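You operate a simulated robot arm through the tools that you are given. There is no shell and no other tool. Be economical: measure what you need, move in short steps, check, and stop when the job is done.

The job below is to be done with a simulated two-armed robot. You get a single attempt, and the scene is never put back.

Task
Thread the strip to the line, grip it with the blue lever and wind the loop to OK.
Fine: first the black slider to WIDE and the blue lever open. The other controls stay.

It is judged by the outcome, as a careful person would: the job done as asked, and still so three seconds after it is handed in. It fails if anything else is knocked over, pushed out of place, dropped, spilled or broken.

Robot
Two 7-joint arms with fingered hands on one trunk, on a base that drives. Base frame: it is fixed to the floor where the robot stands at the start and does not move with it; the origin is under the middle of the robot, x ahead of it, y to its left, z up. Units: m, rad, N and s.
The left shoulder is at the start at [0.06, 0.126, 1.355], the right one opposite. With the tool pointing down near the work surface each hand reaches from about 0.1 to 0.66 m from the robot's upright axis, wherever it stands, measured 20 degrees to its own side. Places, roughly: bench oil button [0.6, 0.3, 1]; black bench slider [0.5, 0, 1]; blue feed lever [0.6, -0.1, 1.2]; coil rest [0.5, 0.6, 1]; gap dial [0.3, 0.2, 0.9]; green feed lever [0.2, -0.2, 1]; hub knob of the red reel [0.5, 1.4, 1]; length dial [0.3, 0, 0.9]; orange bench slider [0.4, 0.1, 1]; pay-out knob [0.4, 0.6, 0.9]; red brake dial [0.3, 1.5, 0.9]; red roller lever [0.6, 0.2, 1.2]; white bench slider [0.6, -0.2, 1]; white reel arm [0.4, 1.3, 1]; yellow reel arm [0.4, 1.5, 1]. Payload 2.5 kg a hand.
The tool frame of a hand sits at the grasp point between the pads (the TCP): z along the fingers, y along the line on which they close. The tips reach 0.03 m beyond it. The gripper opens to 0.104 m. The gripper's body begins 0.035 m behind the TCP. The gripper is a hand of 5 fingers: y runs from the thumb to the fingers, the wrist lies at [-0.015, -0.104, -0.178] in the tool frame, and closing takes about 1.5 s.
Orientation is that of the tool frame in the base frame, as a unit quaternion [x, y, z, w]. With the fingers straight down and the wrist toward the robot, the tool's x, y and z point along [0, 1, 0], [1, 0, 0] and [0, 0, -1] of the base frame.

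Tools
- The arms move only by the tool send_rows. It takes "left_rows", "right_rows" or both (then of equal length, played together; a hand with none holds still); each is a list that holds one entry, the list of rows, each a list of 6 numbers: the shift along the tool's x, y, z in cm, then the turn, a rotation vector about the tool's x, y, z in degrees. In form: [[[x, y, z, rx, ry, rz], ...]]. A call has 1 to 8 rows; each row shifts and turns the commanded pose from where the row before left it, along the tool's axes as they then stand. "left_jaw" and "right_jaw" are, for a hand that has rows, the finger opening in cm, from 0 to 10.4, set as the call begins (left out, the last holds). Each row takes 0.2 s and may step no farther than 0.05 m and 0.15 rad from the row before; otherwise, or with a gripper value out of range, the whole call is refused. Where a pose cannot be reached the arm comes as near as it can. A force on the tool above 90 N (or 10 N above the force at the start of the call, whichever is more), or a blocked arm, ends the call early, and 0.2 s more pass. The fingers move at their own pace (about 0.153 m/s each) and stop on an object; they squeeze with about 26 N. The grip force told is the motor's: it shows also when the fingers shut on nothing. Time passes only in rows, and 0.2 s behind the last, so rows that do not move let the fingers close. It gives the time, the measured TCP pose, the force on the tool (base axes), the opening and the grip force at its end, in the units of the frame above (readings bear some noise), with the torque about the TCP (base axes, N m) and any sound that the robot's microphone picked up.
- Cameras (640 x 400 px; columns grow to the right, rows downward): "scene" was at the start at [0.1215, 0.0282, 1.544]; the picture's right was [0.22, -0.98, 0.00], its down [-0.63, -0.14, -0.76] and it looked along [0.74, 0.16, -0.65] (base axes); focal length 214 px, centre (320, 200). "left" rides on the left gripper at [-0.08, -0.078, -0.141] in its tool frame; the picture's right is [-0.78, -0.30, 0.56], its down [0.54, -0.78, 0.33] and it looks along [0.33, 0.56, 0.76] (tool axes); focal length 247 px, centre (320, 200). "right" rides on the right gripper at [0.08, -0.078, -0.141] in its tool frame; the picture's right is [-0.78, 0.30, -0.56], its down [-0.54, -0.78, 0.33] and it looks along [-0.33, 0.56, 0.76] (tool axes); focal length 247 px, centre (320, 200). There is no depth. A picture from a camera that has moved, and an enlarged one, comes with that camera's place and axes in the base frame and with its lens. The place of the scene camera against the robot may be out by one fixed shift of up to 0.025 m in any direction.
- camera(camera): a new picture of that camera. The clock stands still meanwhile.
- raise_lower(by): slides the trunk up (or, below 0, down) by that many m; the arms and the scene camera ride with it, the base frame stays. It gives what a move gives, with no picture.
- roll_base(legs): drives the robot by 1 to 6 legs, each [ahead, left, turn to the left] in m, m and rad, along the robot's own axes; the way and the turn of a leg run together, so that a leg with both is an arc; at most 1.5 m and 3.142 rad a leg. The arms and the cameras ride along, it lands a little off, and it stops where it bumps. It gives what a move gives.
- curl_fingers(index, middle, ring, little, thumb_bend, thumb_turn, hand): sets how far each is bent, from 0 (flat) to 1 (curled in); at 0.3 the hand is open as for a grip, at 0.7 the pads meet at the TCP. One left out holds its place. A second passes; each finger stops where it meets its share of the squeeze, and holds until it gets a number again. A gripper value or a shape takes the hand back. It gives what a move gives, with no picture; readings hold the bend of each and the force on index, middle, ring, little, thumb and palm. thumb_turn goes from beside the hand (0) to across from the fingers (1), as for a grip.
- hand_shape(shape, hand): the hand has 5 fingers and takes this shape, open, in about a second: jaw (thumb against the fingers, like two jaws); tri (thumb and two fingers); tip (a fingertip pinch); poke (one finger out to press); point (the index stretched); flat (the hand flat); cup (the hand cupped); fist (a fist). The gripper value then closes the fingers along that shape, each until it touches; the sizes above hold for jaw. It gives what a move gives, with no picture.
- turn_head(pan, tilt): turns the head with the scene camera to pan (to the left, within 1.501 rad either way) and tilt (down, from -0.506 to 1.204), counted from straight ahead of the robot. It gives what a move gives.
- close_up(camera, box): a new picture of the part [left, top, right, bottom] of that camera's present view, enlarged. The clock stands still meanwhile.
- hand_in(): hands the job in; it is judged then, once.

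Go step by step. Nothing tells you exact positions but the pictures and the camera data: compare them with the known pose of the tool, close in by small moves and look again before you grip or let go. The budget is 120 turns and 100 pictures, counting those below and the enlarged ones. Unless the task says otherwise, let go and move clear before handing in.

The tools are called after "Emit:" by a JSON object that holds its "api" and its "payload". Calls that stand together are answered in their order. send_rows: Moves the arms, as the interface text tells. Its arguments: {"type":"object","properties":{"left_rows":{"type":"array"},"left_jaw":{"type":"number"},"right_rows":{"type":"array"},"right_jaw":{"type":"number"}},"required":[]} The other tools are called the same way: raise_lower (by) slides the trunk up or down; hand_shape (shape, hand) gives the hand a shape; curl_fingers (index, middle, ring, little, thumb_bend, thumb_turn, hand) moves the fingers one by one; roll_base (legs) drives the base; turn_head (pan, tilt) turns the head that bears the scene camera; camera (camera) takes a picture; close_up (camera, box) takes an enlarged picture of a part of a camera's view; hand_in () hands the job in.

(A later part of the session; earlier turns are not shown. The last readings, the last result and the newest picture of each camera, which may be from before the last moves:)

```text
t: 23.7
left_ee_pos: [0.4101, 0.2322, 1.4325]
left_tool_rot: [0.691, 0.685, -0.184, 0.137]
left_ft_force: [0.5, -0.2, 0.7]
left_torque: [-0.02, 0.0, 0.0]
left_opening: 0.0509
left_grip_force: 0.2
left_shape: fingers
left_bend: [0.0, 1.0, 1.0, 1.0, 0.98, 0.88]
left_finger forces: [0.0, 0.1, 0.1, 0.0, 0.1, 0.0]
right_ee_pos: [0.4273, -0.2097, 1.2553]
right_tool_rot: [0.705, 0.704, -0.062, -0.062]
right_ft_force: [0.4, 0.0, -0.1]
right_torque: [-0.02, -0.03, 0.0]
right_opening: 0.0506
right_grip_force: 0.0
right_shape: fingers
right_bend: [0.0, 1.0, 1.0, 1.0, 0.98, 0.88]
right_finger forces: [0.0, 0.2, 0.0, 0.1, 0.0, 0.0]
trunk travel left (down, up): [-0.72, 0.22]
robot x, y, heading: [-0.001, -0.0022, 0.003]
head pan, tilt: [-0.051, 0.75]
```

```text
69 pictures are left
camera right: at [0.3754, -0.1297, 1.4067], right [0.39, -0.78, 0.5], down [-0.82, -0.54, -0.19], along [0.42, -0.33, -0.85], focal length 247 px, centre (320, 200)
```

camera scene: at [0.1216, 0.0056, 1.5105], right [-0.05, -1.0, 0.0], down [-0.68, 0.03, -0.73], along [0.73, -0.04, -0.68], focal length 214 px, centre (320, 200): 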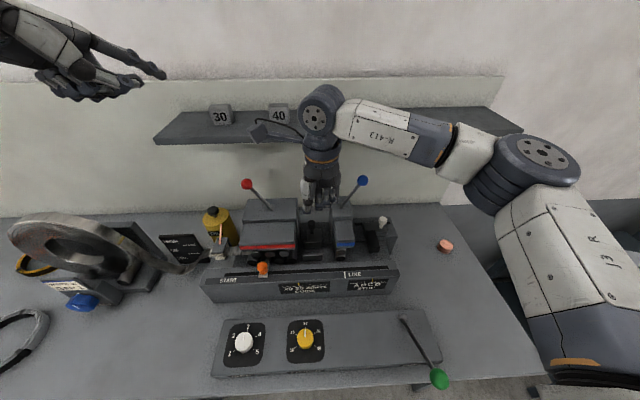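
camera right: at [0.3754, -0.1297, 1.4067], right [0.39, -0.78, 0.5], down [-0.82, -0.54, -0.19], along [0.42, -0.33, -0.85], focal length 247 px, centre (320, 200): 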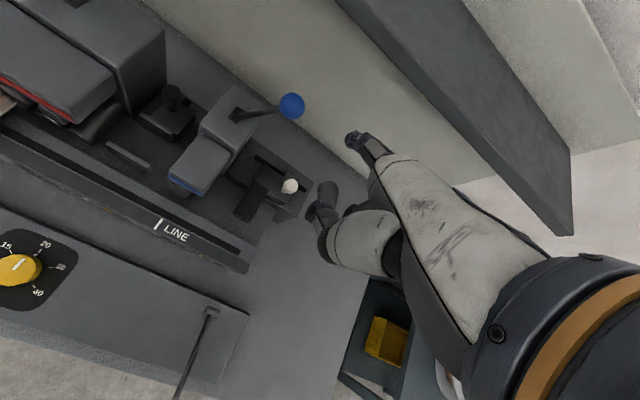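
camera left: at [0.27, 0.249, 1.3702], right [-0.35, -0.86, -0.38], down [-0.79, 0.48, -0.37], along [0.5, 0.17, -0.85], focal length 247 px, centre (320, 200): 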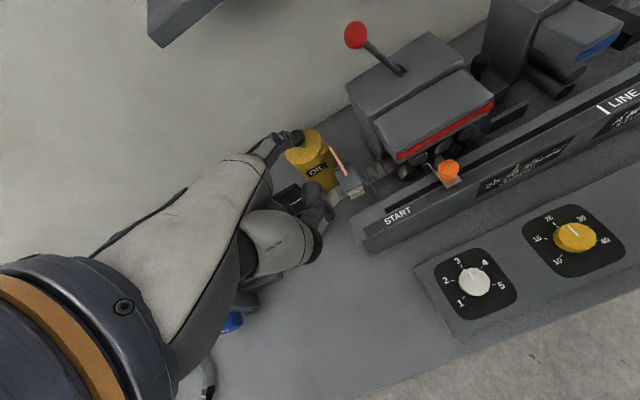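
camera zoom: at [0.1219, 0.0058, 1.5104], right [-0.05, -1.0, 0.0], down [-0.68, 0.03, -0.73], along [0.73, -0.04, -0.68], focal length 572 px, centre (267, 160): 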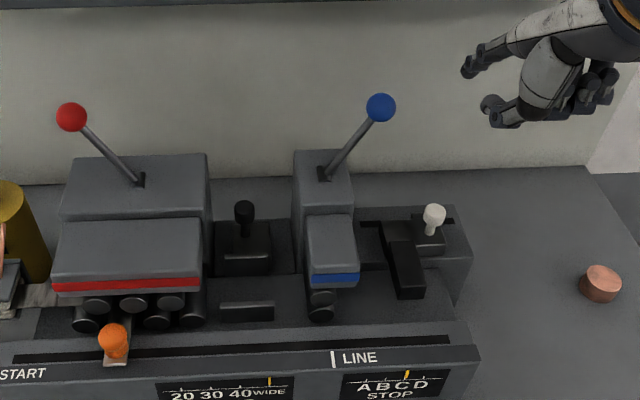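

Ball confirmed ≈[0.580,-0.140,1.157]. I place the index finger to the right of it (tip ≈[0.598,-0.185,1.125]), then check.

Emit:
{"api": "send_rows", "payload": {"right_rows": [[[0.4, 2.67, 3.0, 0, 0, 0], [0.4, 2.67, 3.0, 0, 0, 0], [0.4, 2.67, 3.0, 0, 0, 0], [0, 0, 0, 0, 0, 0]]]}}

Emit:
{"api": "camera", "payload": {"camera": "right"}}

Emit:
{"api": "close_up", "payload": {"camera": "scene", "box": [260, 140, 420, 240]}}

```text
t: 24.7
left_ee_pos: [0.4111, 0.2313, 1.4332]
left_tool_rot: [0.691, 0.686, -0.184, 0.137]
left_ft_force: [0.5, 1.0, -0.5]
left_torque: [0.01, 0.02, -0.01]
left_opening: 0.0509
left_grip_force: 0.0
left_shape: fingers
left_bend: [0.0, 1.0, 1.0, 1.0, 0.98, 0.88]
left_finger forces: [0.0, 0.0, 0.1, 0.1, 0.1, 0.1]
right_ee_pos: [0.4898, -0.1976, 1.1521]
right_tool_rot: [0.705, 0.704, -0.061, -0.061]
right_ft_force: [0.5, 0.1, 0.2]
right_torque: [-0.02, 0.04, 0.01]
right_opening: 0.0509
right_grip_force: 0.1
right_shape: fingers
right_bend: [0.0, 1.0, 1.0, 1.0, 0.98, 0.88]
right_finger forces: [0.1, 0.0, 0.1, 0.1, 0.0, 0.0]
trunk travel left (down, up): [-0.72, 0.22]
robot x, y, heading: [0.0035, -0.0012, 0.001]
head pan, tilt: [-0.051, 0.75]
```

```text
68 pictures are left
camera right: at [0.438, -0.1184, 1.3035], right [0.39, -0.78, 0.5], down [-0.82, -0.54, -0.19], along [0.42, -0.33, -0.85], focal length 247 px, centre (320, 200)
```

right: 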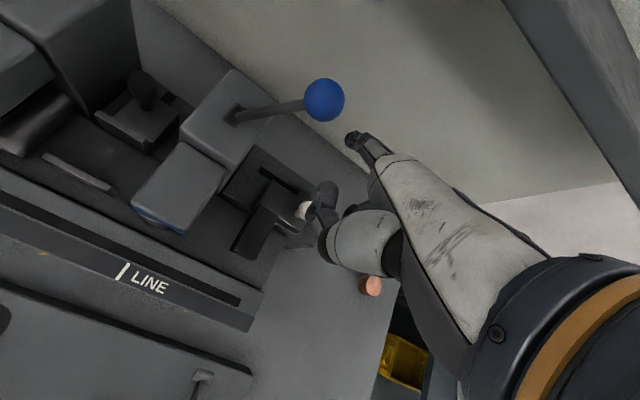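

```text
4.00 times, centred on (340, 190) of scene
camera zoom: at [0.1211, 0.0056, 1.5104], right [-0.05, -1.0, 0.0], down [-0.68, 0.03, -0.73], along [0.73, -0.04, -0.68], focal length 858 px, centre (240, 240)
```

zoom: 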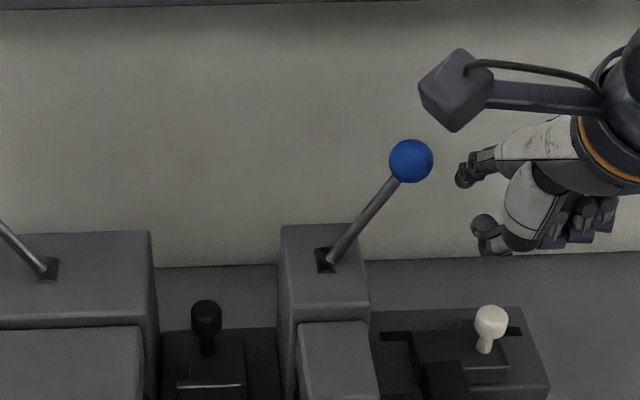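

Finger is to the right of the ball. I sweep left 11 cm along the lever's arc towards OPEN.

Emit:
{"api": "send_rows", "payload": {"right_rows": [[[1.8, 0, 0, 0, 0, 0], [1.5, 0, 0, 0, 0, 0], [1.5, 0, 0, 0, 0, 0], [1.5, 0, 0, 0, 0, 0], [1.5, 0, 0, 0, 0, 0], [1.5, 0, 0, 0, 0, 0], [1.5, 0, 0, 0, 0, 0], [0, 0, 0, 0, 0, 0]]]}}

Emit:
{"api": "close_up", "payload": {"camera": "scene", "box": [240, 130, 400, 230]}}

Emit:
{"api": "camera", "payload": {"camera": "right"}}

```text
t: 26.5
left_ee_pos: [0.4113, 0.2308, 1.4337]
left_tool_rot: [0.691, 0.686, -0.184, 0.137]
left_ft_force: [1.0, -0.2, -0.3]
left_torque: [-0.01, 0.0, 0.02]
left_opening: 0.051
left_grip_force: 0.2
left_shape: fingers
left_bend: [0.0, 1.0, 1.0, 1.0, 0.98, 0.88]
left_finger forces: [0.1, 0.0, 0.1, 0.0, 0.0, 0.1]
right_ee_pos: [0.4909, -0.0906, 1.152]
right_tool_rot: [0.704, 0.705, -0.062, -0.062]
right_ft_force: [1.0, 0.1, 1.0]
right_torque: [-0.03, 0.02, -0.02]
right_opening: 0.0506
right_grip_force: 0.1
right_shape: fingers
right_bend: [0.0, 1.0, 1.0, 1.0, 0.98, 0.88]
right_finger forces: [0.1, 0.0, 0.0, 0.1, 0.1, 0.0]
trunk travel left (down, up): [-0.72, 0.22]
robot x, y, heading: [-0.0033, -0.002, -0.002]
head pan, tilt: [-0.051, 0.75]
```

```text
4.00 times, centred on (320, 180) of scene
camera zoom: at [0.1215, 0.0054, 1.5104], right [-0.05, -1.0, 0.0], down [-0.68, 0.03, -0.73], along [0.73, -0.04, -0.68], focal length 858 px, centre (320, 280)
```

zoom: 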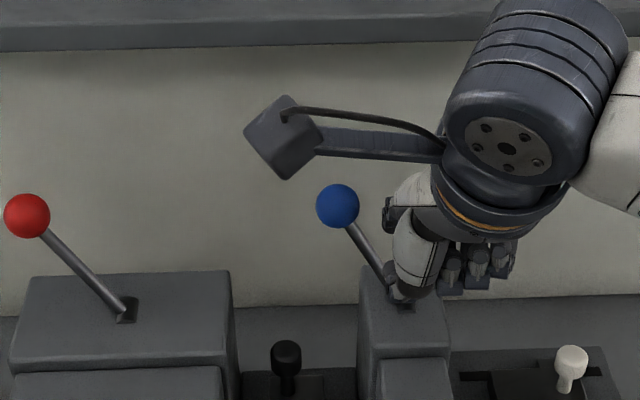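

```text
65 pictures are left
camera right: at [0.4381, -0.0096, 1.3037], right [0.39, -0.78, 0.5], down [-0.82, -0.54, -0.19], along [0.41, -0.33, -0.85], focal length 247 px, centre (320, 200)
```

right: 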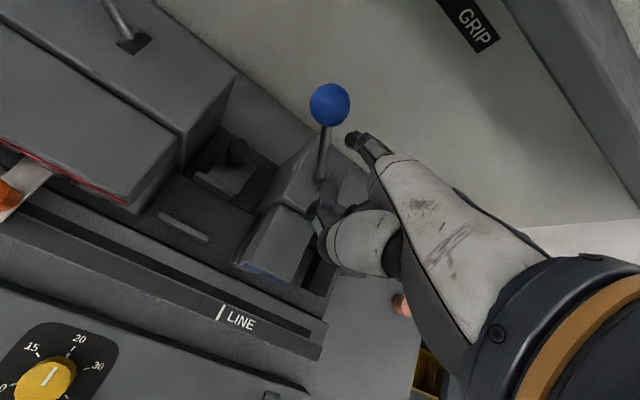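

The blue lever has snapped over to OPEN (ball at y≈-0.04, like the red one). I pull the right hand back clear, move the left arm outward, and then shift the base left a bit for the orange slider.

Emit:
{"api": "send_rows", "payload": {"right_rows": [[[-3, 0, 0, 0, 0, 0], [0, -3, 0, 0, 0, 0], [0, -4, -1, 0, 0, 0], [0, -4, -2, 0, 0, 0], [0, -1, -4, 0, 0, 0], [0, 0, -4, 0, 0, 0], [0, 0, -3, 0, 0, 0], [0, 0, 0, 0, 0, 0]]], "left_rows": [[[3.2, 0, -2.7, 0, 0, 0], [3.2, 0, -2.7, 0, 0, 0], [3.2, 0, -2.7, 0, 0, 0], [3.2, 0, -1, 0, 0, 0], [0, 0, 0, 0, 0, 0], [0, 0, 0, 0, 0, 0], [0, 0, 0, 0, 0, 0], [0, 0, 0, 0, 0, 0]]]}}

```text
t: 28.3
left_ee_pos: [0.4149, 0.385, 1.4577]
left_tool_rot: [0.692, 0.685, -0.184, 0.137]
left_ft_force: [-0.4, -0.3, -0.1]
left_torque: [0.0, -0.01, -0.01]
left_opening: 0.0508
left_grip_force: 0.0
left_shape: fingers
left_bend: [0.0, 1.0, 1.0, 1.0, 0.98, 0.88]
left_finger forces: [0.0, 0.0, 0.0, 0.1, 0.0, 0.0]
right_ee_pos: [0.3964, -0.1203, 1.3106]
right_tool_rot: [0.704, 0.705, -0.063, -0.062]
right_ft_force: [-0.2, 0.2, 0.8]
right_torque: [-0.02, 0.01, 0.01]
right_opening: 0.0509
right_grip_force: 0.1
right_shape: fingers
right_bend: [0.0, 1.0, 1.0, 1.0, 0.98, 0.88]
right_finger forces: [0.1, 0.1, 0.0, 0.0, 0.0, 0.0]
trunk travel left (down, up): [-0.72, 0.22]
robot x, y, heading: [0.0006, 0.0018, 0.002]
head pan, tilt: [-0.051, 0.75]
```

Both arms are clear. I drive 0.18 m left and pitch the right hand so its index points down.

Emit:
{"api": "roll_base", "payload": {"legs": [[0, 0.18, 0]]}}

Emit:
{"api": "send_rows", "payload": {"right_rows": [[[0, 0, 0, 7.5, 0, 0], [0, 0, 0, 7.5, 0, 0], [0, 0, 0, 7.5, 0, 0], [0, 0, 0, 7.5, 0, 0], [0, 0, 0, 0, 0, 0]]]}}

Emit:
{"api": "turn_head", "payload": {"pan": -0.1, "tilt": 0.8}}

Emit:
{"api": "camera", "payload": {"camera": "scene"}}

```text
t: 29.9
left_ee_pos: [0.4145, 0.5655, 1.4576]
left_tool_rot: [0.69, 0.687, -0.184, 0.137]
left_ft_force: [0.1, 0.2, 0.5]
left_torque: [0.02, 0.01, 0.01]
left_opening: 0.0507
left_grip_force: 0.1
left_shape: fingers
left_bend: [0.0, 1.0, 1.0, 1.0, 0.98, 0.88]
left_finger forces: [0.1, 0.0, 0.0, 0.1, 0.0, 0.0]
right_ee_pos: [0.3964, 0.0596, 1.3094]
right_tool_rot: [0.704, 0.705, -0.062, -0.062]
right_ft_force: [-0.4, 0.3, -0.4]
right_torque: [-0.02, 0.0, 0.0]
right_opening: 0.0508
right_grip_force: 0.0
right_shape: fingers
right_bend: [0.0, 1.0, 1.0, 1.0, 0.98, 0.88]
right_finger forces: [0.0, 0.0, 0.1, 0.1, 0.0, 0.0]
trunk travel left (down, up): [-0.72, 0.22]
robot x, y, heading: [-0.0024, 0.1795, 0.003]
head pan, tilt: [-0.051, 0.75]
```

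```text
t: 31.1
left_ee_pos: [0.4145, 0.564, 1.4578]
left_tool_rot: [0.69, 0.686, -0.184, 0.137]
left_ft_force: [0.0, -0.7, 0.3]
left_torque: [0.01, 0.01, 0.0]
left_opening: 0.0508
left_grip_force: 0.1
left_shape: fingers
left_bend: [0.0, 1.0, 1.0, 1.0, 0.98, 0.88]
left_finger forces: [0.0, 0.1, 0.0, 0.0, 0.1, 0.0]
right_ee_pos: [0.3971, 0.059, 1.3102]
right_tool_rot: [0.664, 0.665, -0.242, -0.243]
right_ft_force: [0.8, 0.8, 0.0]
right_torque: [0.0, -0.02, 0.02]
right_opening: 0.0507
right_grip_force: 0.0
right_shape: fingers
right_bend: [0.0, 1.0, 1.0, 1.0, 0.98, 0.88]
right_finger forces: [0.0, 0.1, 0.0, 0.0, 0.0, 0.0]
trunk travel left (down, up): [-0.72, 0.22]
robot x, y, heading: [-0.0011, 0.1786, 0.004]
head pan, tilt: [-0.051, 0.75]
```

```text
t: 31.7
left_ee_pos: [0.4143, 0.5667, 1.4576]
left_tool_rot: [0.69, 0.686, -0.184, 0.137]
left_ft_force: [-0.1, -0.2, -0.1]
left_torque: [-0.01, -0.01, -0.01]
left_opening: 0.0509
left_grip_force: 0.1
left_shape: fingers
left_bend: [0.0, 1.0, 1.0, 1.0, 0.98, 0.88]
left_finger forces: [0.0, 0.0, 0.0, 0.0, 0.0, 0.0]
right_ee_pos: [0.3975, 0.0602, 1.3093]
right_tool_rot: [0.664, 0.665, -0.242, -0.243]
right_ft_force: [0.2, 0.2, 0.1]
right_torque: [0.01, 0.01, -0.07]
right_opening: 0.051
right_grip_force: 0.1
right_shape: fingers
right_bend: [0.0, 1.0, 1.0, 1.0, 0.98, 0.88]
right_finger forces: [0.1, 0.0, 0.1, 0.0, 0.1, 0.0]
trunk travel left (down, up): [-0.72, 0.22]
robot x, y, heading: [0.0028, 0.1767, 0.0]
head pan, tilt: [-0.099, 0.799]
```

```text
64 pictures are left
camera scene: at [0.1191, 0.1811, 1.5064], right [-0.1, -1.0, 0.0], down [-0.71, 0.07, -0.7], along [0.69, -0.07, -0.72], focal length 214 px, centre (320, 200)
```

scene: 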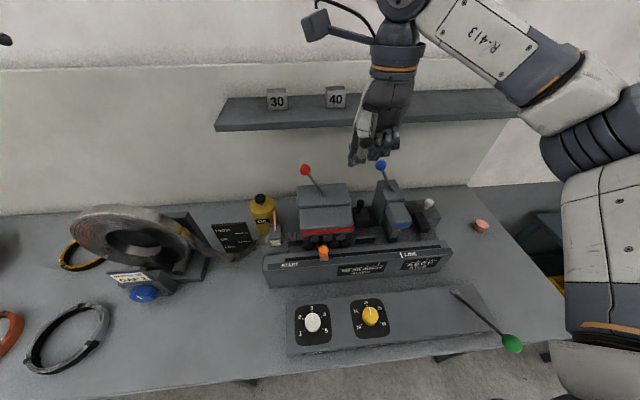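

I move the fingertip to above the left side of the orange knob and look.

Emit:
{"api": "send_rows", "payload": {"right_rows": [[[2.16, 1.28, 3.36, 0, 0, 0], [2.16, 1.28, 3.36, 0, 0, 0], [2.16, 1.28, 3.36, 0, 0, 0], [2.16, 1.28, 3.36, 0, 0, 0], [2.16, 1.28, 3.36, 0, 0, 0], [0, 0, 0, 0, 0, 0]]]}}

Emit:
{"api": "close_up", "payload": {"camera": "scene", "box": [240, 190, 400, 290]}}

Emit:
{"api": "camera", "payload": {"camera": "right"}}

```text
t: 33.1
left_ee_pos: [0.4144, 0.5648, 1.4582]
left_tool_rot: [0.69, 0.687, -0.184, 0.137]
left_ft_force: [0.2, -0.6, -0.1]
left_torque: [0.01, 0.0, -0.02]
left_opening: 0.0507
left_grip_force: 0.0
left_shape: fingers
left_bend: [0.0, 1.0, 1.0, 1.0, 0.98, 0.88]
left_finger forces: [0.0, 0.1, 0.0, 0.1, 0.1, 0.1]
right_ee_pos: [0.3364, 0.1688, 1.1405]
right_tool_rot: [0.664, 0.665, -0.242, -0.243]
right_ft_force: [0.1, -0.3, 0.1]
right_torque: [-0.02, 0.01, 0.0]
right_opening: 0.0509
right_grip_force: 0.1
right_shape: fingers
right_bend: [0.0, 1.0, 1.0, 1.0, 0.98, 0.88]
right_finger forces: [0.1, 0.0, 0.0, 0.0, 0.0, 0.0]
trunk travel left (down, up): [-0.72, 0.22]
robot x, y, heading: [0.0006, 0.1806, 0.003]
head pan, tilt: [-0.099, 0.799]
```

```text
4.00 times, centred on (320, 240) of scene
camera zoom: at [0.1189, 0.1807, 1.5064], right [-0.1, -1.0, 0.0], down [-0.71, 0.07, -0.7], along [0.69, -0.07, -0.72], focal length 858 px, centre (320, 40)
```

zoom: 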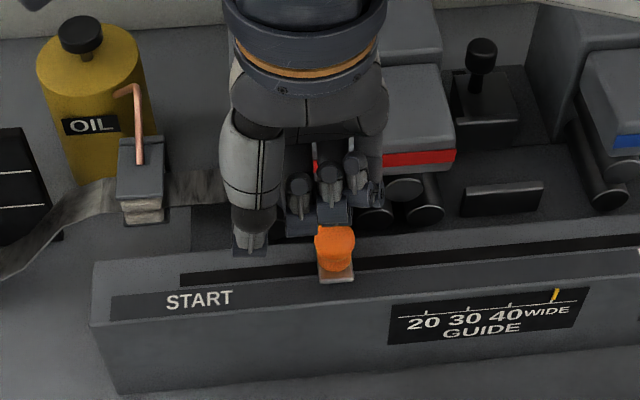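

```text
62 pictures are left
camera right: at [0.3682, 0.2475, 1.2973], right [0.59, -0.78, 0.23], down [-0.81, -0.54, 0.24], along [-0.06, -0.33, -0.94], focal length 247 px, centre (320, 200)
```

right: 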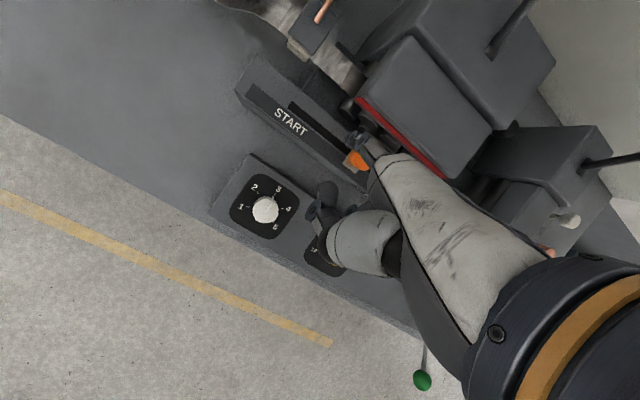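

The tip is left of and above the orange knob. I descend 7 cm beside it and look before pushing.

Emit:
{"api": "send_rows", "payload": {"right_rows": [[[0, 1.52, 1.8, 0, 0, 0], [0, 1.52, 1.8, 0, 0, 0], [0, 1.52, 1.8, 0, 0, 0], [0, 0, 0, 0, 0, 0]]]}}

Emit:
{"api": "close_up", "payload": {"camera": "right", "box": [230, 60, 422, 180]}}

Emit:
{"api": "close_up", "payload": {"camera": "scene", "box": [240, 190, 400, 290]}}

```text
t: 34.1
left_ee_pos: [0.4153, 0.565, 1.4581]
left_tool_rot: [0.691, 0.686, -0.183, 0.137]
left_ft_force: [-1.1, 0.2, 0.2]
left_torque: [0.01, -0.01, 0.02]
left_opening: 0.051
left_grip_force: 0.1
left_shape: fingers
left_bend: [0.0, 1.0, 1.0, 1.0, 0.98, 0.88]
left_finger forces: [0.0, 0.0, 0.0, 0.1, 0.1, 0.0]
right_ee_pos: [0.3368, 0.1675, 1.0678]
right_tool_rot: [0.664, 0.665, -0.242, -0.242]
right_ft_force: [-0.9, 0.7, -0.9]
right_torque: [0.0, 0.0, -0.02]
right_opening: 0.0508
right_grip_force: 0.2
right_shape: fingers
right_bend: [0.0, 1.0, 1.0, 1.0, 0.98, 0.88]
right_finger forces: [0.1, 0.1, 0.0, 0.0, 0.1, 0.0]
trunk travel left (down, up): [-0.72, 0.22]
robot x, y, heading: [-0.0024, 0.1796, -0.0]
head pan, tilt: [-0.099, 0.799]
```

```text
3.33 times, centred on (326, 120) of right
camera zoom: at [0.3678, 0.2476, 1.2254], right [0.59, -0.78, 0.24], down [-0.81, -0.54, 0.25], along [-0.06, -0.33, -0.94], focal length 823 px, centre (300, 467)
```

zoom: 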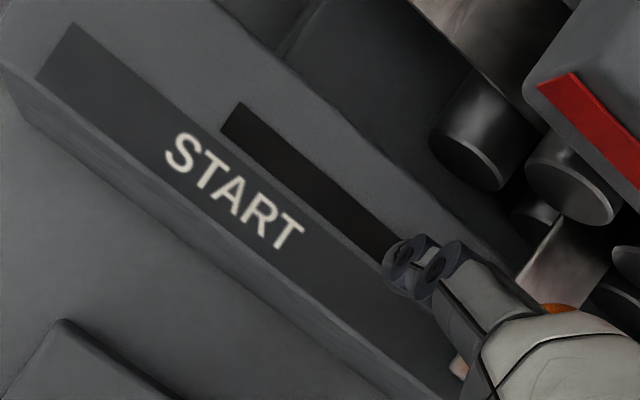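

```text
4.00 times, centred on (320, 240) of scene
camera zoom: at [0.1189, 0.1811, 1.5064], right [-0.1, -1.0, 0.0], down [-0.71, 0.07, -0.7], along [0.69, -0.07, -0.72], focal length 858 px, centre (320, 40)
```

zoom: 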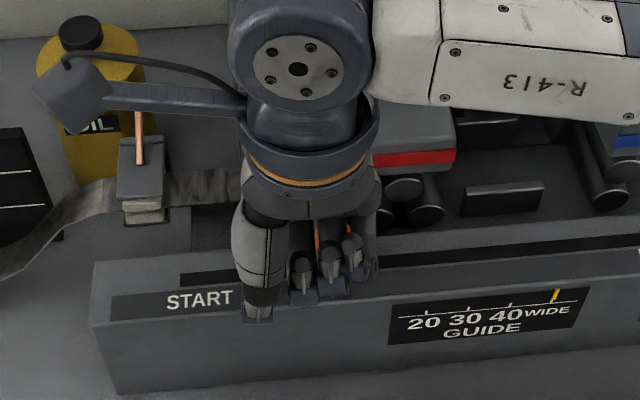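

Finger is beside the knob. I push slowly to the right, first 12 cm, and check the strip.

Emit:
{"api": "send_rows", "payload": {"right_rows": [[[-1.5, 0, 0, 0, 0, 0], [-1.5, 0, 0, 0, 0, 0], [-1.5, 0, 0, 0, 0, 0], [-1.5, 0, 0, 0, 0, 0], [-1.5, 0, 0, 0, 0, 0], [-1.5, 0, 0, 0, 0, 0], [-1.5, 0, 0, 0, 0, 0], [-1.5, 0, 0, 0, 0, 0]]]}}

Emit:
{"api": "camera", "payload": {"camera": "scene"}}

Emit:
{"api": "close_up", "payload": {"camera": "right", "box": [230, 20, 486, 180]}}

```text
t: 35.9
left_ee_pos: [0.4144, 0.5644, 1.458]
left_tool_rot: [0.69, 0.686, -0.184, 0.138]
left_ft_force: [-0.7, -0.3, 1.2]
left_torque: [-0.04, 0.0, 0.0]
left_opening: 0.0511
left_grip_force: 0.0
left_shape: fingers
left_bend: [0.0, 1.0, 1.0, 1.0, 0.98, 0.88]
left_finger forces: [0.1, 0.0, 0.1, 0.1, 0.0, 0.0]
right_ee_pos: [0.3381, 0.0477, 1.0686]
right_tool_rot: [0.664, 0.665, -0.242, -0.243]
right_ft_force: [-0.3, -0.3, 0.4]
right_torque: [0.04, -0.02, 0.04]
right_opening: 0.05
right_grip_force: 0.5
right_shape: fingers
right_bend: [0.0, 1.0, 1.0, 1.0, 0.98, 0.88]
right_finger forces: [0.7, 0.1, 0.1, 0.1, 0.0, 0.0]
trunk travel left (down, up): [-0.72, 0.22]
robot x, y, heading: [0.0031, 0.1739, 0.0]
head pan, tilt: [-0.099, 0.799]
```

```text
59 pictures are left
camera scene: at [0.1188, 0.1807, 1.5064], right [-0.1, -1.0, 0.0], down [-0.71, 0.07, -0.7], along [0.69, -0.07, -0.72], focal length 214 px, centre (320, 200)
```

scene: 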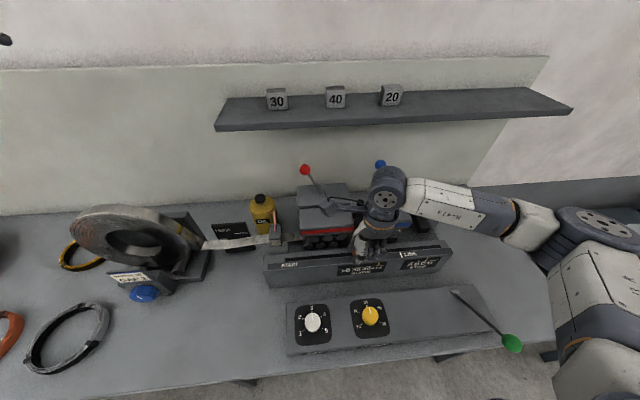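

```text
2.50 times, centred on (358, 100) of right
camera zoom: at [0.369, 0.1271, 1.2265], right [0.59, -0.78, 0.24], down [-0.81, -0.54, 0.25], along [-0.06, -0.33, -0.94], focal length 617 px, centre (225, 450)
```

zoom: 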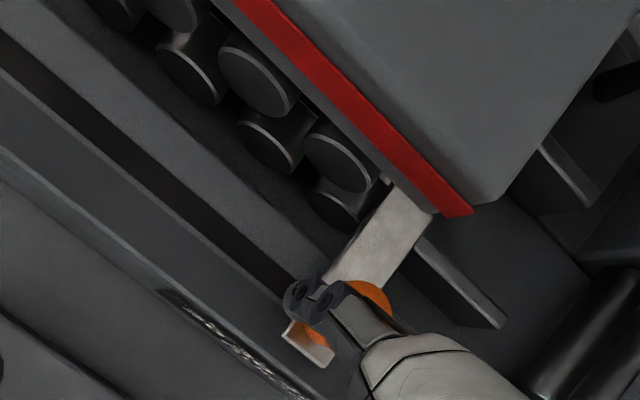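

The slider moves easily, but the strip loop has flattened; I look closely at it before pulling any further.

Emit:
{"api": "close_up", "payload": {"camera": "scene", "box": [60, 180, 300, 330]}}

```text
2.67 times, centred on (180, 255) of scene
camera zoom: at [0.1188, 0.1807, 1.5064], right [-0.1, -1.0, 0.0], down [-0.71, 0.07, -0.7], along [0.69, -0.07, -0.72], focal length 572 px, centre (693, 53)
```

zoom: 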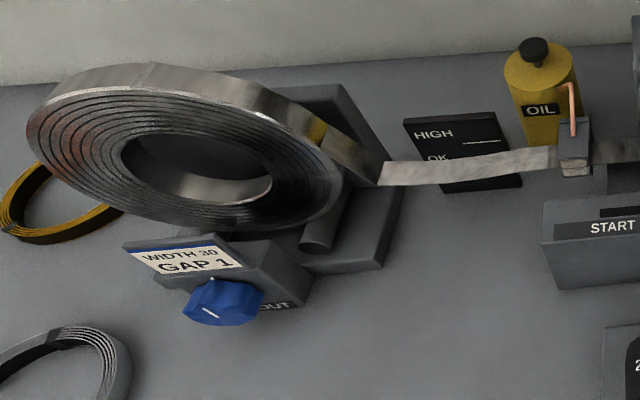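

The loop is now shallow. I continue in short steps while watching force on the finger.

Emit:
{"api": "send_rows", "payload": {"right_rows": [[[-1, 0, 0, 0, 0, 0], [-1, 0, 0, 0, 0, 0], [-1, 0, 0, 0, 0, 0], [0, 0, 0, 0, 0, 0]]]}}

Emit:
{"api": "close_up", "payload": {"camera": "scene", "box": [130, 180, 450, 380]}}

```text
t: 36.9
left_ee_pos: [0.414, 0.565, 1.4577]
left_tool_rot: [0.691, 0.686, -0.184, 0.137]
left_ft_force: [-0.2, 0.2, 0.5]
left_torque: [0.0, -0.01, 0.01]
left_opening: 0.0507
left_grip_force: 0.1
left_shape: fingers
left_bend: [0.0, 1.0, 1.0, 1.0, 0.98, 0.88]
left_finger forces: [0.1, 0.0, 0.1, 0.0, 0.0, 0.0]
right_ee_pos: [0.3392, 0.0169, 1.0699]
right_tool_rot: [0.664, 0.665, -0.242, -0.242]
right_ft_force: [-0.8, 3.0, 0.3]
right_torque: [0.19, 0.0, 0.24]
right_opening: 0.0502
right_grip_force: 2.1
right_shape: fingers
right_bend: [0.0, 1.0, 1.0, 1.0, 0.98, 0.88]
right_finger forces: [3.4, 0.1, 0.0, 0.0, 0.0, 0.0]
trunk travel left (down, up): [-0.72, 0.22]
robot x, y, heading: [0.0006, 0.1819, -0.005]
head pan, tilt: [-0.099, 0.799]
```

```text
2.00 times, centred on (290, 280) of scene
camera zoom: at [0.1188, 0.1816, 1.5064], right [-0.1, -1.0, 0.0], down [-0.71, 0.07, -0.7], along [0.69, -0.07, -0.72], focal length 429 px, centre (380, 40)
```

zoom: 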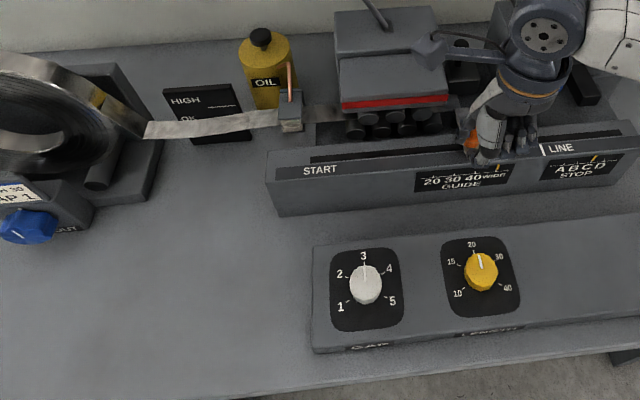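

Resistance has appeared and the orange knob seems level with the finger; I check whether it slipped.

Emit:
{"api": "close_up", "payload": {"camera": "right", "box": [280, 60, 472, 180]}}

Emit:
{"api": "close_up", "payload": {"camera": "scene", "box": [330, 210, 426, 270]}}

```text
3.33 times, centred on (376, 120) of right
camera zoom: at [0.369, 0.0978, 1.2268], right [0.59, -0.78, 0.24], down [-0.81, -0.54, 0.25], along [-0.06, -0.33, -0.94], focal length 823 px, centre (133, 467)
```

zoom: 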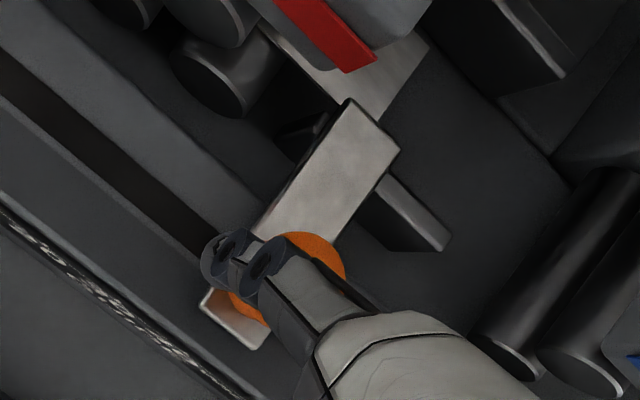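

```text
6.67 times, centred on (378, 240) of scene
camera zoom: at [0.1188, 0.1816, 1.5064], right [-0.1, -1.0, 0.0], down [-0.71, 0.07, -0.7], along [0.69, -0.07, -0.72], focal length 1430 px, centre (-67, -67)
```

zoom: 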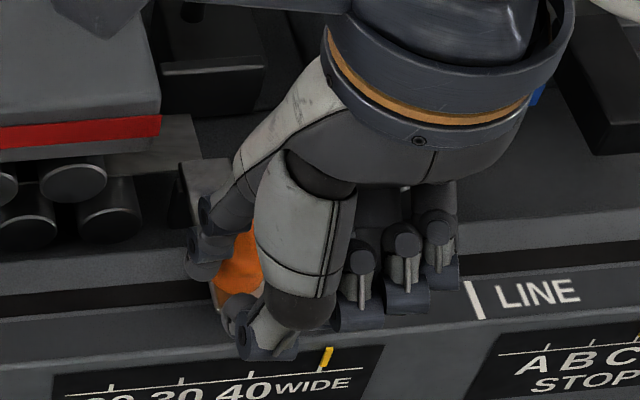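

The finger still sits properly on the knob's left side (knob y≈0.008). I continue 2 cm to see whether the coil feeds.

Emit:
{"api": "send_rows", "payload": {"right_rows": [[[-0.7, 0, 0, 0, 0, 0], [-0.7, 0, 0, 0, 0, 0], [-0.6, 0, 0, 0, 0, 0], [0, 0, 0, 0, 0, 0]]]}}

Emit:
{"api": "close_up", "payload": {"camera": "scene", "box": [130, 180, 450, 380]}}

Emit:
{"api": "close_up", "payload": {"camera": "right", "box": [280, 60, 472, 180]}}

```text
t: 37.9
left_ee_pos: [0.4145, 0.5657, 1.4577]
left_tool_rot: [0.69, 0.686, -0.184, 0.137]
left_ft_force: [-0.3, -0.7, 1.2]
left_torque: [0.01, -0.02, 0.0]
left_opening: 0.051
left_grip_force: 0.1
left_shape: fingers
left_bend: [0.0, 1.0, 1.0, 1.0, 0.98, 0.88]
left_finger forces: [0.1, 0.1, 0.1, 0.1, 0.1, 0.1]
right_ee_pos: [0.3375, -0.0022, 1.0712]
right_tool_rot: [0.664, 0.664, -0.242, -0.242]
right_ft_force: [-1.7, 3.6, -0.1]
right_torque: [0.2, 0.05, 0.31]
right_opening: 0.0496
right_grip_force: 2.0
right_shape: fingers
right_bend: [0.0, 1.0, 1.0, 1.0, 0.98, 0.88]
right_finger forces: [3.7, 0.0, 0.1, 0.0, 0.1, 0.0]
trunk travel left (down, up): [-0.72, 0.22]
robot x, y, heading: [-0.0009, 0.1806, 0.003]
head pan, tilt: [-0.099, 0.799]
```

```text
2.00 times, centred on (290, 280) of scene
camera zoom: at [0.1188, 0.1816, 1.5064], right [-0.1, -1.0, 0.0], down [-0.71, 0.07, -0.7], along [0.69, -0.07, -0.72], focal length 429 px, centre (380, 40)
```

zoom: 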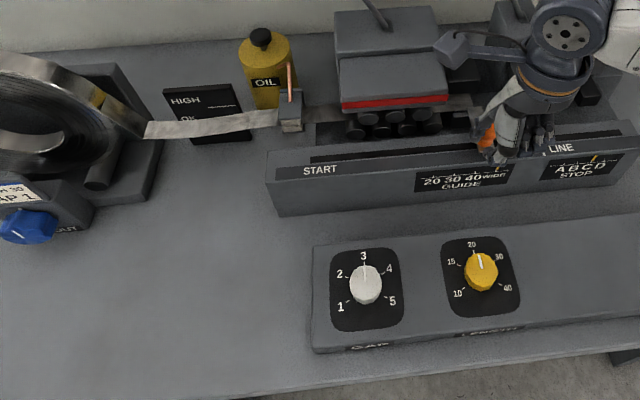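

```text
3.33 times, centred on (376, 120) of right
camera zoom: at [0.3689, 0.0779, 1.2268], right [0.59, -0.78, 0.24], down [-0.81, -0.54, 0.25], along [-0.06, -0.33, -0.94], focal length 823 px, centre (133, 467)
```

zoom: 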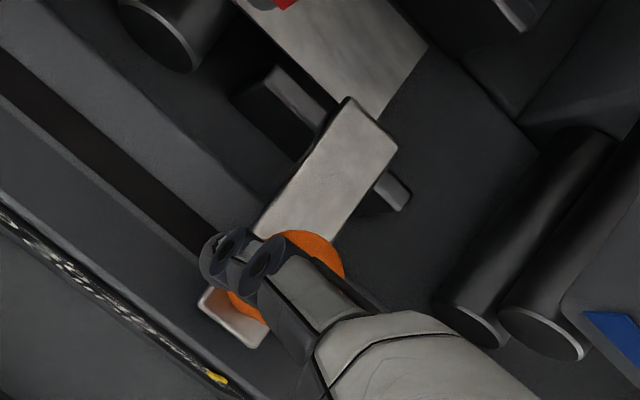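

The force is steady at about 3.7 N, so the coil feeds. I push on 6 cm.

Emit:
{"api": "send_rows", "payload": {"right_rows": [[[-1, 0, 0, 0, 0, 0], [-1, 0, 0, 0, 0, 0], [-1, 0, 0, 0, 0, 0], [-1, 0, 0, 0, 0, 0], [-1, 0, 0, 0, 0, 0], [-1, 0, 0, 0, 0, 0], [0, 0, 0, 0, 0, 0]]]}}

Emit:
{"api": "close_up", "payload": {"camera": "scene", "box": [320, 190, 448, 270]}}

Emit:
{"api": "close_up", "payload": {"camera": "right", "box": [250, 40, 474, 180]}}

```text
t: 39.5
left_ee_pos: [0.4139, 0.5667, 1.4581]
left_tool_rot: [0.69, 0.686, -0.183, 0.137]
left_ft_force: [-0.3, -0.7, -0.1]
left_torque: [-0.04, -0.06, -0.02]
left_opening: 0.0507
left_grip_force: 0.1
left_shape: fingers
left_bend: [0.0, 1.0, 1.0, 1.0, 0.98, 0.88]
left_finger forces: [0.0, 0.1, 0.0, 0.0, 0.0, 0.1]
right_ee_pos: [0.3378, -0.063, 1.0682]
right_tool_rot: [0.664, 0.664, -0.243, -0.243]
right_ft_force: [-0.7, 3.6, 0.2]
right_torque: [0.14, -0.03, 0.25]
right_opening: 0.0496
right_grip_force: 1.3
right_shape: fingers
right_bend: [0.0, 1.0, 1.0, 1.0, 0.98, 0.88]
right_finger forces: [3.1, 0.0, 0.1, 0.0, 0.0, 0.1]
trunk travel left (down, up): [-0.72, 0.22]
robot x, y, heading: [-0.0007, 0.1812, -0.004]
head pan, tilt: [-0.099, 0.799]
```

```text
5.00 times, centred on (384, 230) of scene
camera zoom: at [0.1188, 0.1816, 1.5064], right [-0.1, -1.0, 0.0], down [-0.71, 0.07, -0.7], along [0.69, -0.07, -0.72], focal length 1072 px, centre (0, 50)
```

zoom: 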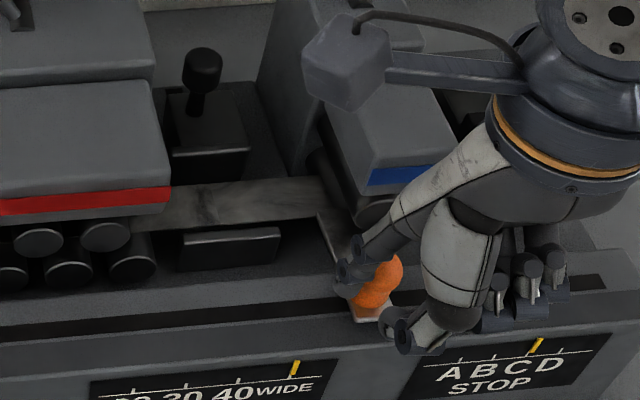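

```text
2.86 times, centred on (362, 110) of right
camera zoom: at [0.3687, 0.018, 1.2266], right [0.59, -0.78, 0.24], down [-0.81, -0.54, 0.25], along [-0.06, -0.33, -0.94], focal length 706 px, centre (200, 457)
```

zoom: 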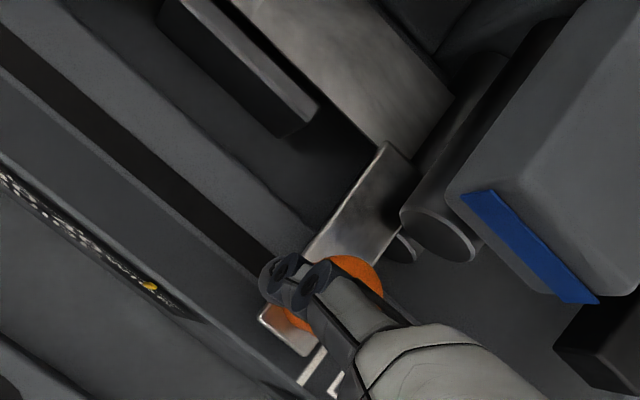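

The coil feeds fine and the strip passes between the open rollers. The tab centre is about 1.6–1.8 cm short of the LINE mark; I push 1.5 cm more.

Emit:
{"api": "send_rows", "payload": {"right_rows": [[[-0.5, 0, 0, 0, 0, 0], [-0.5, 0, 0, 0, 0, 0], [-0.5, 0, 0, 0, 0, 0], [0, 0, 0, 0, 0, 0]]]}}

Emit:
{"api": "close_up", "payload": {"camera": "right", "box": [280, 80, 440, 180]}}

Emit:
{"api": "close_up", "payload": {"camera": "scene", "box": [340, 200, 436, 260]}}

```text
t: 40.5
left_ee_pos: [0.4155, 0.5657, 1.4578]
left_tool_rot: [0.69, 0.686, -0.184, 0.136]
left_ft_force: [0.4, 0.1, -1.0]
left_torque: [0.01, 0.0, -0.02]
left_opening: 0.0505
left_grip_force: 0.1
left_shape: fingers
left_bend: [0.0, 1.0, 1.0, 1.0, 0.98, 0.88]
left_finger forces: [0.0, 0.1, 0.1, 0.0, 0.0, 0.1]
right_ee_pos: [0.3386, -0.0775, 1.0685]
right_tool_rot: [0.664, 0.665, -0.243, -0.242]
right_ft_force: [-1.9, 2.9, -0.4]
right_torque: [0.17, 0.09, 0.28]
right_opening: 0.0496
right_grip_force: 2.3
right_shape: fingers
right_bend: [0.0, 1.0, 1.0, 1.0, 0.98, 0.88]
right_finger forces: [3.7, 0.1, 0.0, 0.0, 0.0, 0.0]
trunk travel left (down, up): [-0.72, 0.22]
robot x, y, heading: [0.003, 0.1769, -0.0]
head pan, tilt: [-0.099, 0.799]
```

```text
4.00 times, centred on (360, 130) of right
camera zoom: at [0.3687, 0.0031, 1.2269], right [0.59, -0.78, 0.24], down [-0.81, -0.54, 0.25], along [-0.06, -0.33, -0.94], focal length 988 px, centre (160, 480)
```

zoom: 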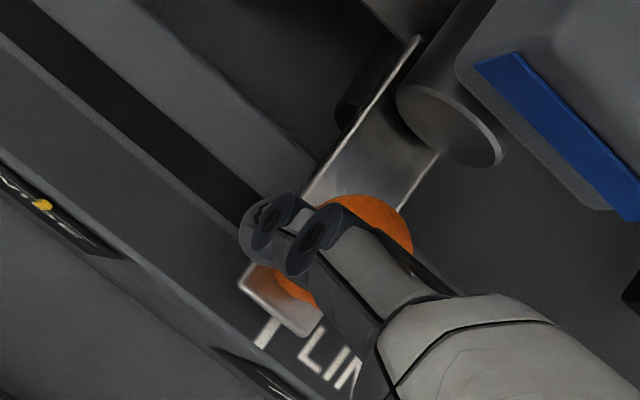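

```text
6.67 times, centred on (388, 230) of scene
camera zoom: at [0.1189, 0.1816, 1.5064], right [-0.1, -1.0, 0.0], down [-0.71, 0.07, -0.7], along [0.69, -0.07, -0.72], focal length 1430 px, centre (-133, 0)
```

zoom: 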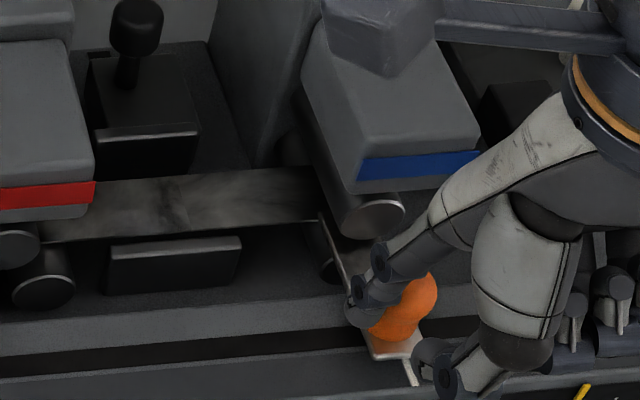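

The tab now covers the LINE mark, its centre a few mm short. I push 3.5 mm more.

Emit:
{"api": "send_rows", "payload": {"right_rows": [[[-0.35, 0, 0, 0, 0, 0], [0, 0, 0, 0, 0, 0]]]}}

Emit:
{"api": "close_up", "payload": {"camera": "right", "box": [280, 80, 440, 180]}}

```text
t: 41.1
left_ee_pos: [0.4149, 0.5664, 1.4568]
left_tool_rot: [0.691, 0.686, -0.184, 0.138]
left_ft_force: [-0.4, 0.2, -1.1]
left_torque: [0.01, 0.03, 0.02]
left_opening: 0.0509
left_grip_force: 0.1
left_shape: fingers
left_bend: [0.0, 1.0, 1.0, 1.0, 0.98, 0.88]
left_finger forces: [0.0, 0.0, 0.0, 0.1, 0.0, 0.0]
right_ee_pos: [0.338, -0.081, 1.0697]
right_tool_rot: [0.664, 0.665, -0.243, -0.242]
right_ft_force: [-0.8, 3.0, -0.9]
right_torque: [0.22, 0.0, 0.33]
right_opening: 0.0494
right_grip_force: 2.2
right_shape: fingers
right_bend: [0.0, 1.0, 1.0, 1.0, 0.98, 0.88]
right_finger forces: [4.0, 0.0, 0.0, 0.0, 0.0, 0.1]
trunk travel left (down, up): [-0.72, 0.22]
robot x, y, heading: [0.0055, 0.1873, 0.004]
head pan, tilt: [-0.099, 0.799]
```

```text
4.00 times, centred on (360, 130) of right
camera zoom: at [0.3688, -0.0003, 1.2269], right [0.59, -0.78, 0.24], down [-0.81, -0.54, 0.25], along [-0.06, -0.33, -0.94], focal length 988 px, centre (160, 480)
```

zoom: 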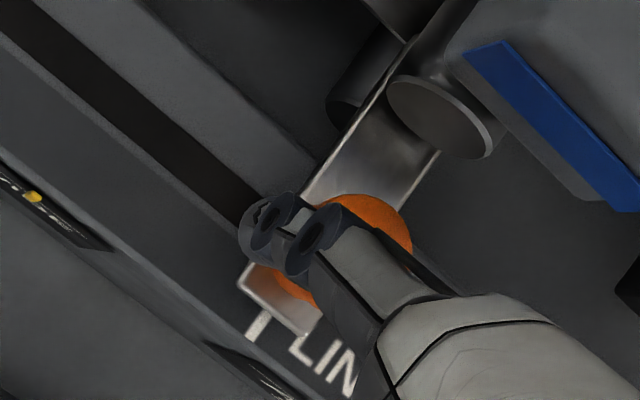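

The tab centre is aligned with the LINE mark. I ease the finger away a little and check that it stays.

Emit:
{"api": "send_rows", "payload": {"right_rows": [[[0.5, 0, 0, 0, 0, 0], [1.5, 0, 0, 0, 0, 0], [0, 0, 0, 0, 0, 0]]]}}

Emit:
{"api": "close_up", "payload": {"camera": "right", "box": [280, 80, 440, 180]}}

```text
t: 41.9
left_ee_pos: [0.4147, 0.5649, 1.4586]
left_tool_rot: [0.69, 0.686, -0.184, 0.137]
left_ft_force: [0.5, 0.2, 0.4]
left_torque: [-0.01, -0.01, 0.02]
left_opening: 0.0505
left_grip_force: 0.1
left_shape: fingers
left_bend: [0.0, 1.0, 1.0, 1.0, 0.98, 0.88]
left_finger forces: [0.0, 0.0, 0.0, 0.0, 0.0, 0.0]
right_ee_pos: [0.3381, -0.0613, 1.0691]
right_tool_rot: [0.664, 0.665, -0.243, -0.241]
right_ft_force: [0.7, 0.8, 0.1]
right_torque: [0.0, 0.05, -0.02]
right_opening: 0.0507
right_grip_force: 0.1
right_shape: fingers
right_bend: [0.0, 1.0, 1.0, 1.0, 0.98, 0.88]
right_finger forces: [0.0, 0.0, 0.0, 0.1, 0.1, 0.0]
trunk travel left (down, up): [-0.72, 0.22]
robot x, y, heading: [0.0004, 0.1799, 0.001]
head pan, tilt: [-0.099, 0.799]
```

```text
4.00 times, centred on (360, 130) of right
camera zoom: at [0.3691, 0.0191, 1.227], right [0.59, -0.78, 0.24], down [-0.81, -0.54, 0.24], along [-0.06, -0.33, -0.94], focal length 988 px, centre (160, 480)
```

zoom: 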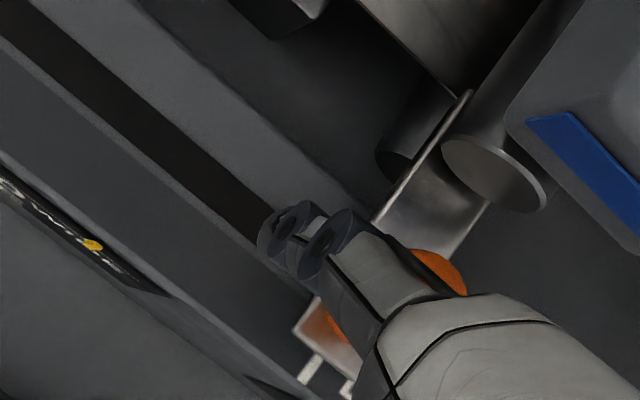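

The slider stays put. I lift the finger, pitch it forward and bring it to the left side of the blue ball.

Emit:
{"api": "send_rows", "payload": {"right_rows": [[[0, -2.57, -3.06, 0, 0, 0], [0, -2.57, -3.06, 0, 0, 0], [0, -2.57, -3.06, 0, 0, 0], [0, -2.57, -3.06, 0, 0, 0], [0, 0, 0, -7.5, 0, 0], [0, 0, 0, -7.5, 0, 0], [0, 0, 0, -7.5, 0, 0], [0, 0, 0, -7.5, 0, 0]]]}}

Emit:
{"api": "send_rows", "payload": {"right_rows": [[[3, 0, 0, 0, 0, 0], [2.9, 0, 0, 0, 0, 0], [0, 3.9, 1.0, 0, 0, 0], [0, 3.9, 1.0, 0, 0, 0], [0, 0, 0, 0, 0, 0]]]}}

Emit:
{"api": "camera", "payload": {"camera": "right"}}

Emit:
{"api": "close_up", "payload": {"camera": "scene", "box": [290, 140, 450, 240]}}

```text
t: 43.7
left_ee_pos: [0.4138, 0.5663, 1.4573]
left_tool_rot: [0.69, 0.686, -0.183, 0.138]
left_ft_force: [0.3, -0.9, -0.5]
left_torque: [-0.02, 0.03, -0.01]
left_opening: 0.0506
left_grip_force: 0.1
left_shape: fingers
left_bend: [0.0, 1.0, 1.0, 1.0, 0.98, 0.88]
left_finger forces: [0.0, 0.1, 0.0, 0.1, 0.0, 0.0]
right_ee_pos: [0.3392, -0.0613, 1.2298]
right_tool_rot: [0.704, 0.705, -0.06, -0.062]
right_ft_force: [-0.1, -0.3, -0.1]
right_torque: [0.02, 0.0, -0.01]
right_opening: 0.0506
right_grip_force: 0.1
right_shape: fingers
right_bend: [0.0, 1.0, 1.0, 1.0, 0.98, 0.88]
right_finger forces: [0.0, 0.0, 0.0, 0.1, 0.1, 0.0]
trunk travel left (down, up): [-0.72, 0.22]
robot x, y, heading: [0.0005, 0.175, 0.001]
head pan, tilt: [-0.099, 0.799]
```

```text
t: 44.9
left_ee_pos: [0.4153, 0.5653, 1.4581]
left_tool_rot: [0.691, 0.686, -0.184, 0.138]
left_ft_force: [-0.5, -0.1, 0.5]
left_torque: [0.01, 0.03, 0.01]
left_opening: 0.0508
left_grip_force: 0.1
left_shape: fingers
left_bend: [0.0, 1.0, 1.0, 1.0, 0.98, 0.88]
left_finger forces: [0.0, 0.0, 0.0, 0.0, 0.0, 0.0]
right_ee_pos: [0.4109, -0.0017, 1.1971]
right_tool_rot: [0.704, 0.705, -0.061, -0.061]
right_ft_force: [0.0, 0.4, 0.7]
right_torque: [-0.06, 0.03, 0.0]
right_opening: 0.0506
right_grip_force: 0.1
right_shape: fingers
right_bend: [0.0, 1.0, 1.0, 1.0, 0.98, 0.88]
right_finger forces: [0.0, 0.0, 0.0, 0.0, 0.1, 0.0]
trunk travel left (down, up): [-0.72, 0.22]
robot x, y, heading: [-0.0001, 0.1805, -0.002]
head pan, tilt: [-0.099, 0.799]
```

```text
45 pictures are left
camera right: at [0.3587, 0.0787, 1.3477], right [0.39, -0.78, 0.5], down [-0.82, -0.54, -0.19], along [0.42, -0.33, -0.85], focal length 247 px, centre (320, 200)
```

right: 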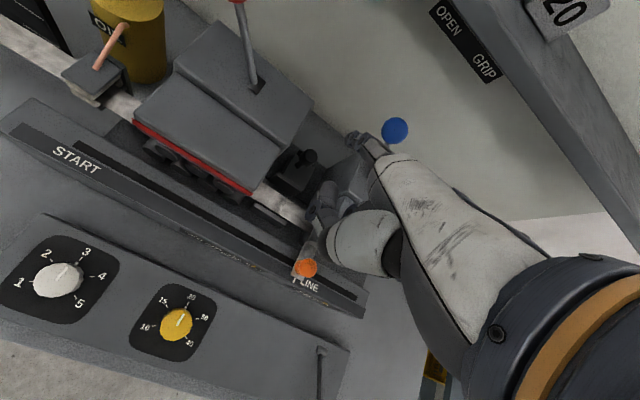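

```text
4.00 times, centred on (370, 190) of scene
camera zoom: at [0.1186, 0.1809, 1.5064], right [-0.1, -1.0, 0.0], down [-0.71, 0.07, -0.7], along [0.69, -0.07, -0.72], focal length 858 px, centre (120, 240)
```

zoom: 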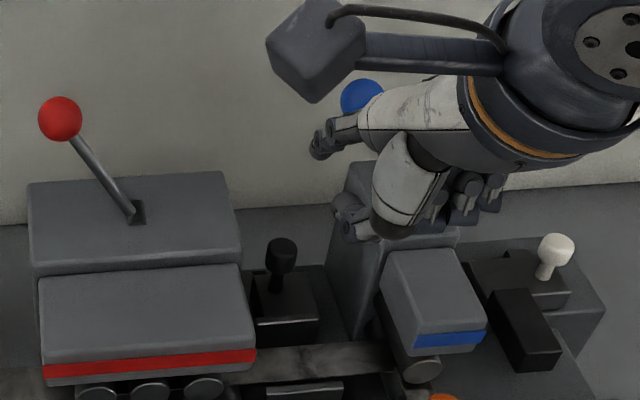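

Tip is at ≈[0.519,0.010,1.170], ball ahead-right. I move forward 6.6 cm to come alongside it.

Emit:
{"api": "send_rows", "payload": {"right_rows": [[[0.3, 3.3, 1.1, 0, 0, 0], [0.2, 3.3, 1.1, 0, 0, 0], [0, 0, 0, 0, 0, 0]]]}}

Emit:
{"api": "close_up", "payload": {"camera": "right", "box": [280, 70, 472, 190]}}

Emit:
{"api": "close_up", "payload": {"camera": "scene", "box": [290, 130, 450, 230]}}

```text
t: 45.7
left_ee_pos: [0.4144, 0.5655, 1.4582]
left_tool_rot: [0.69, 0.686, -0.184, 0.138]
left_ft_force: [0.3, -0.6, 0.0]
left_torque: [-0.02, 0.0, -0.02]
left_opening: 0.0506
left_grip_force: 0.0
left_shape: fingers
left_bend: [0.0, 1.0, 1.0, 1.0, 0.98, 0.88]
left_finger forces: [0.0, 0.0, 0.0, 0.0, 0.1, 0.0]
right_ee_pos: [0.4728, 0.0039, 1.1615]
right_tool_rot: [0.704, 0.705, -0.061, -0.061]
right_ft_force: [0.5, 0.2, -0.1]
right_torque: [-0.01, 0.03, 0.0]
right_opening: 0.0509
right_grip_force: 0.0
right_shape: fingers
right_bend: [0.0, 1.0, 1.0, 1.0, 0.98, 0.88]
right_finger forces: [0.0, 0.0, 0.0, 0.0, 0.1, 0.0]
trunk travel left (down, up): [-0.72, 0.22]
robot x, y, heading: [-0.0034, 0.1798, 0.002]
head pan, tilt: [-0.099, 0.799]
```

```text
3.33 times, centred on (376, 130) of right
camera zoom: at [0.4204, 0.084, 1.3137], right [0.39, -0.78, 0.5], down [-0.82, -0.54, -0.19], along [0.42, -0.33, -0.85], focal length 823 px, centre (133, 433)
```

zoom: 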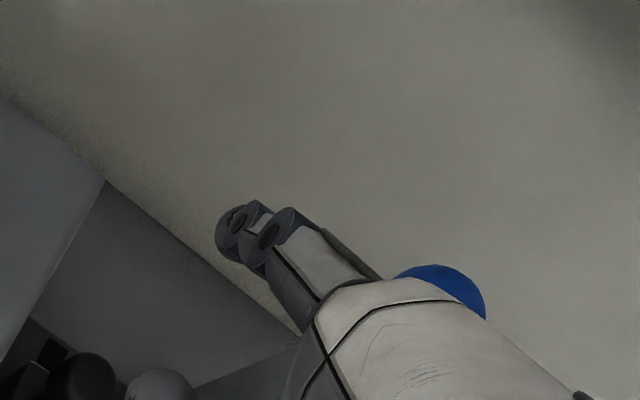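

```text
4.00 times, centred on (370, 180) of scene
camera zoom: at [0.1187, 0.181, 1.5064], right [-0.1, -1.0, 0.0], down [-0.71, 0.07, -0.7], along [0.69, -0.07, -0.72], focal length 858 px, centre (120, 280)
```

zoom: 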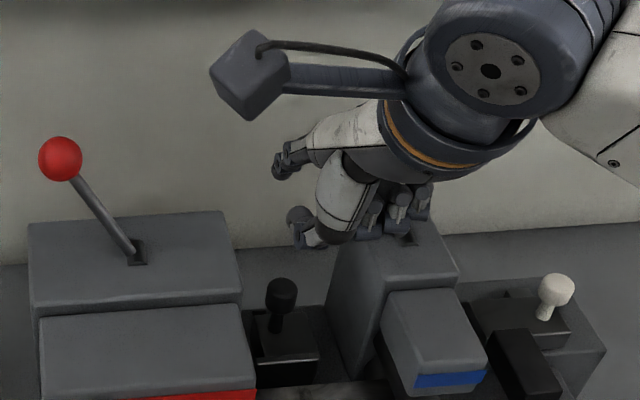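

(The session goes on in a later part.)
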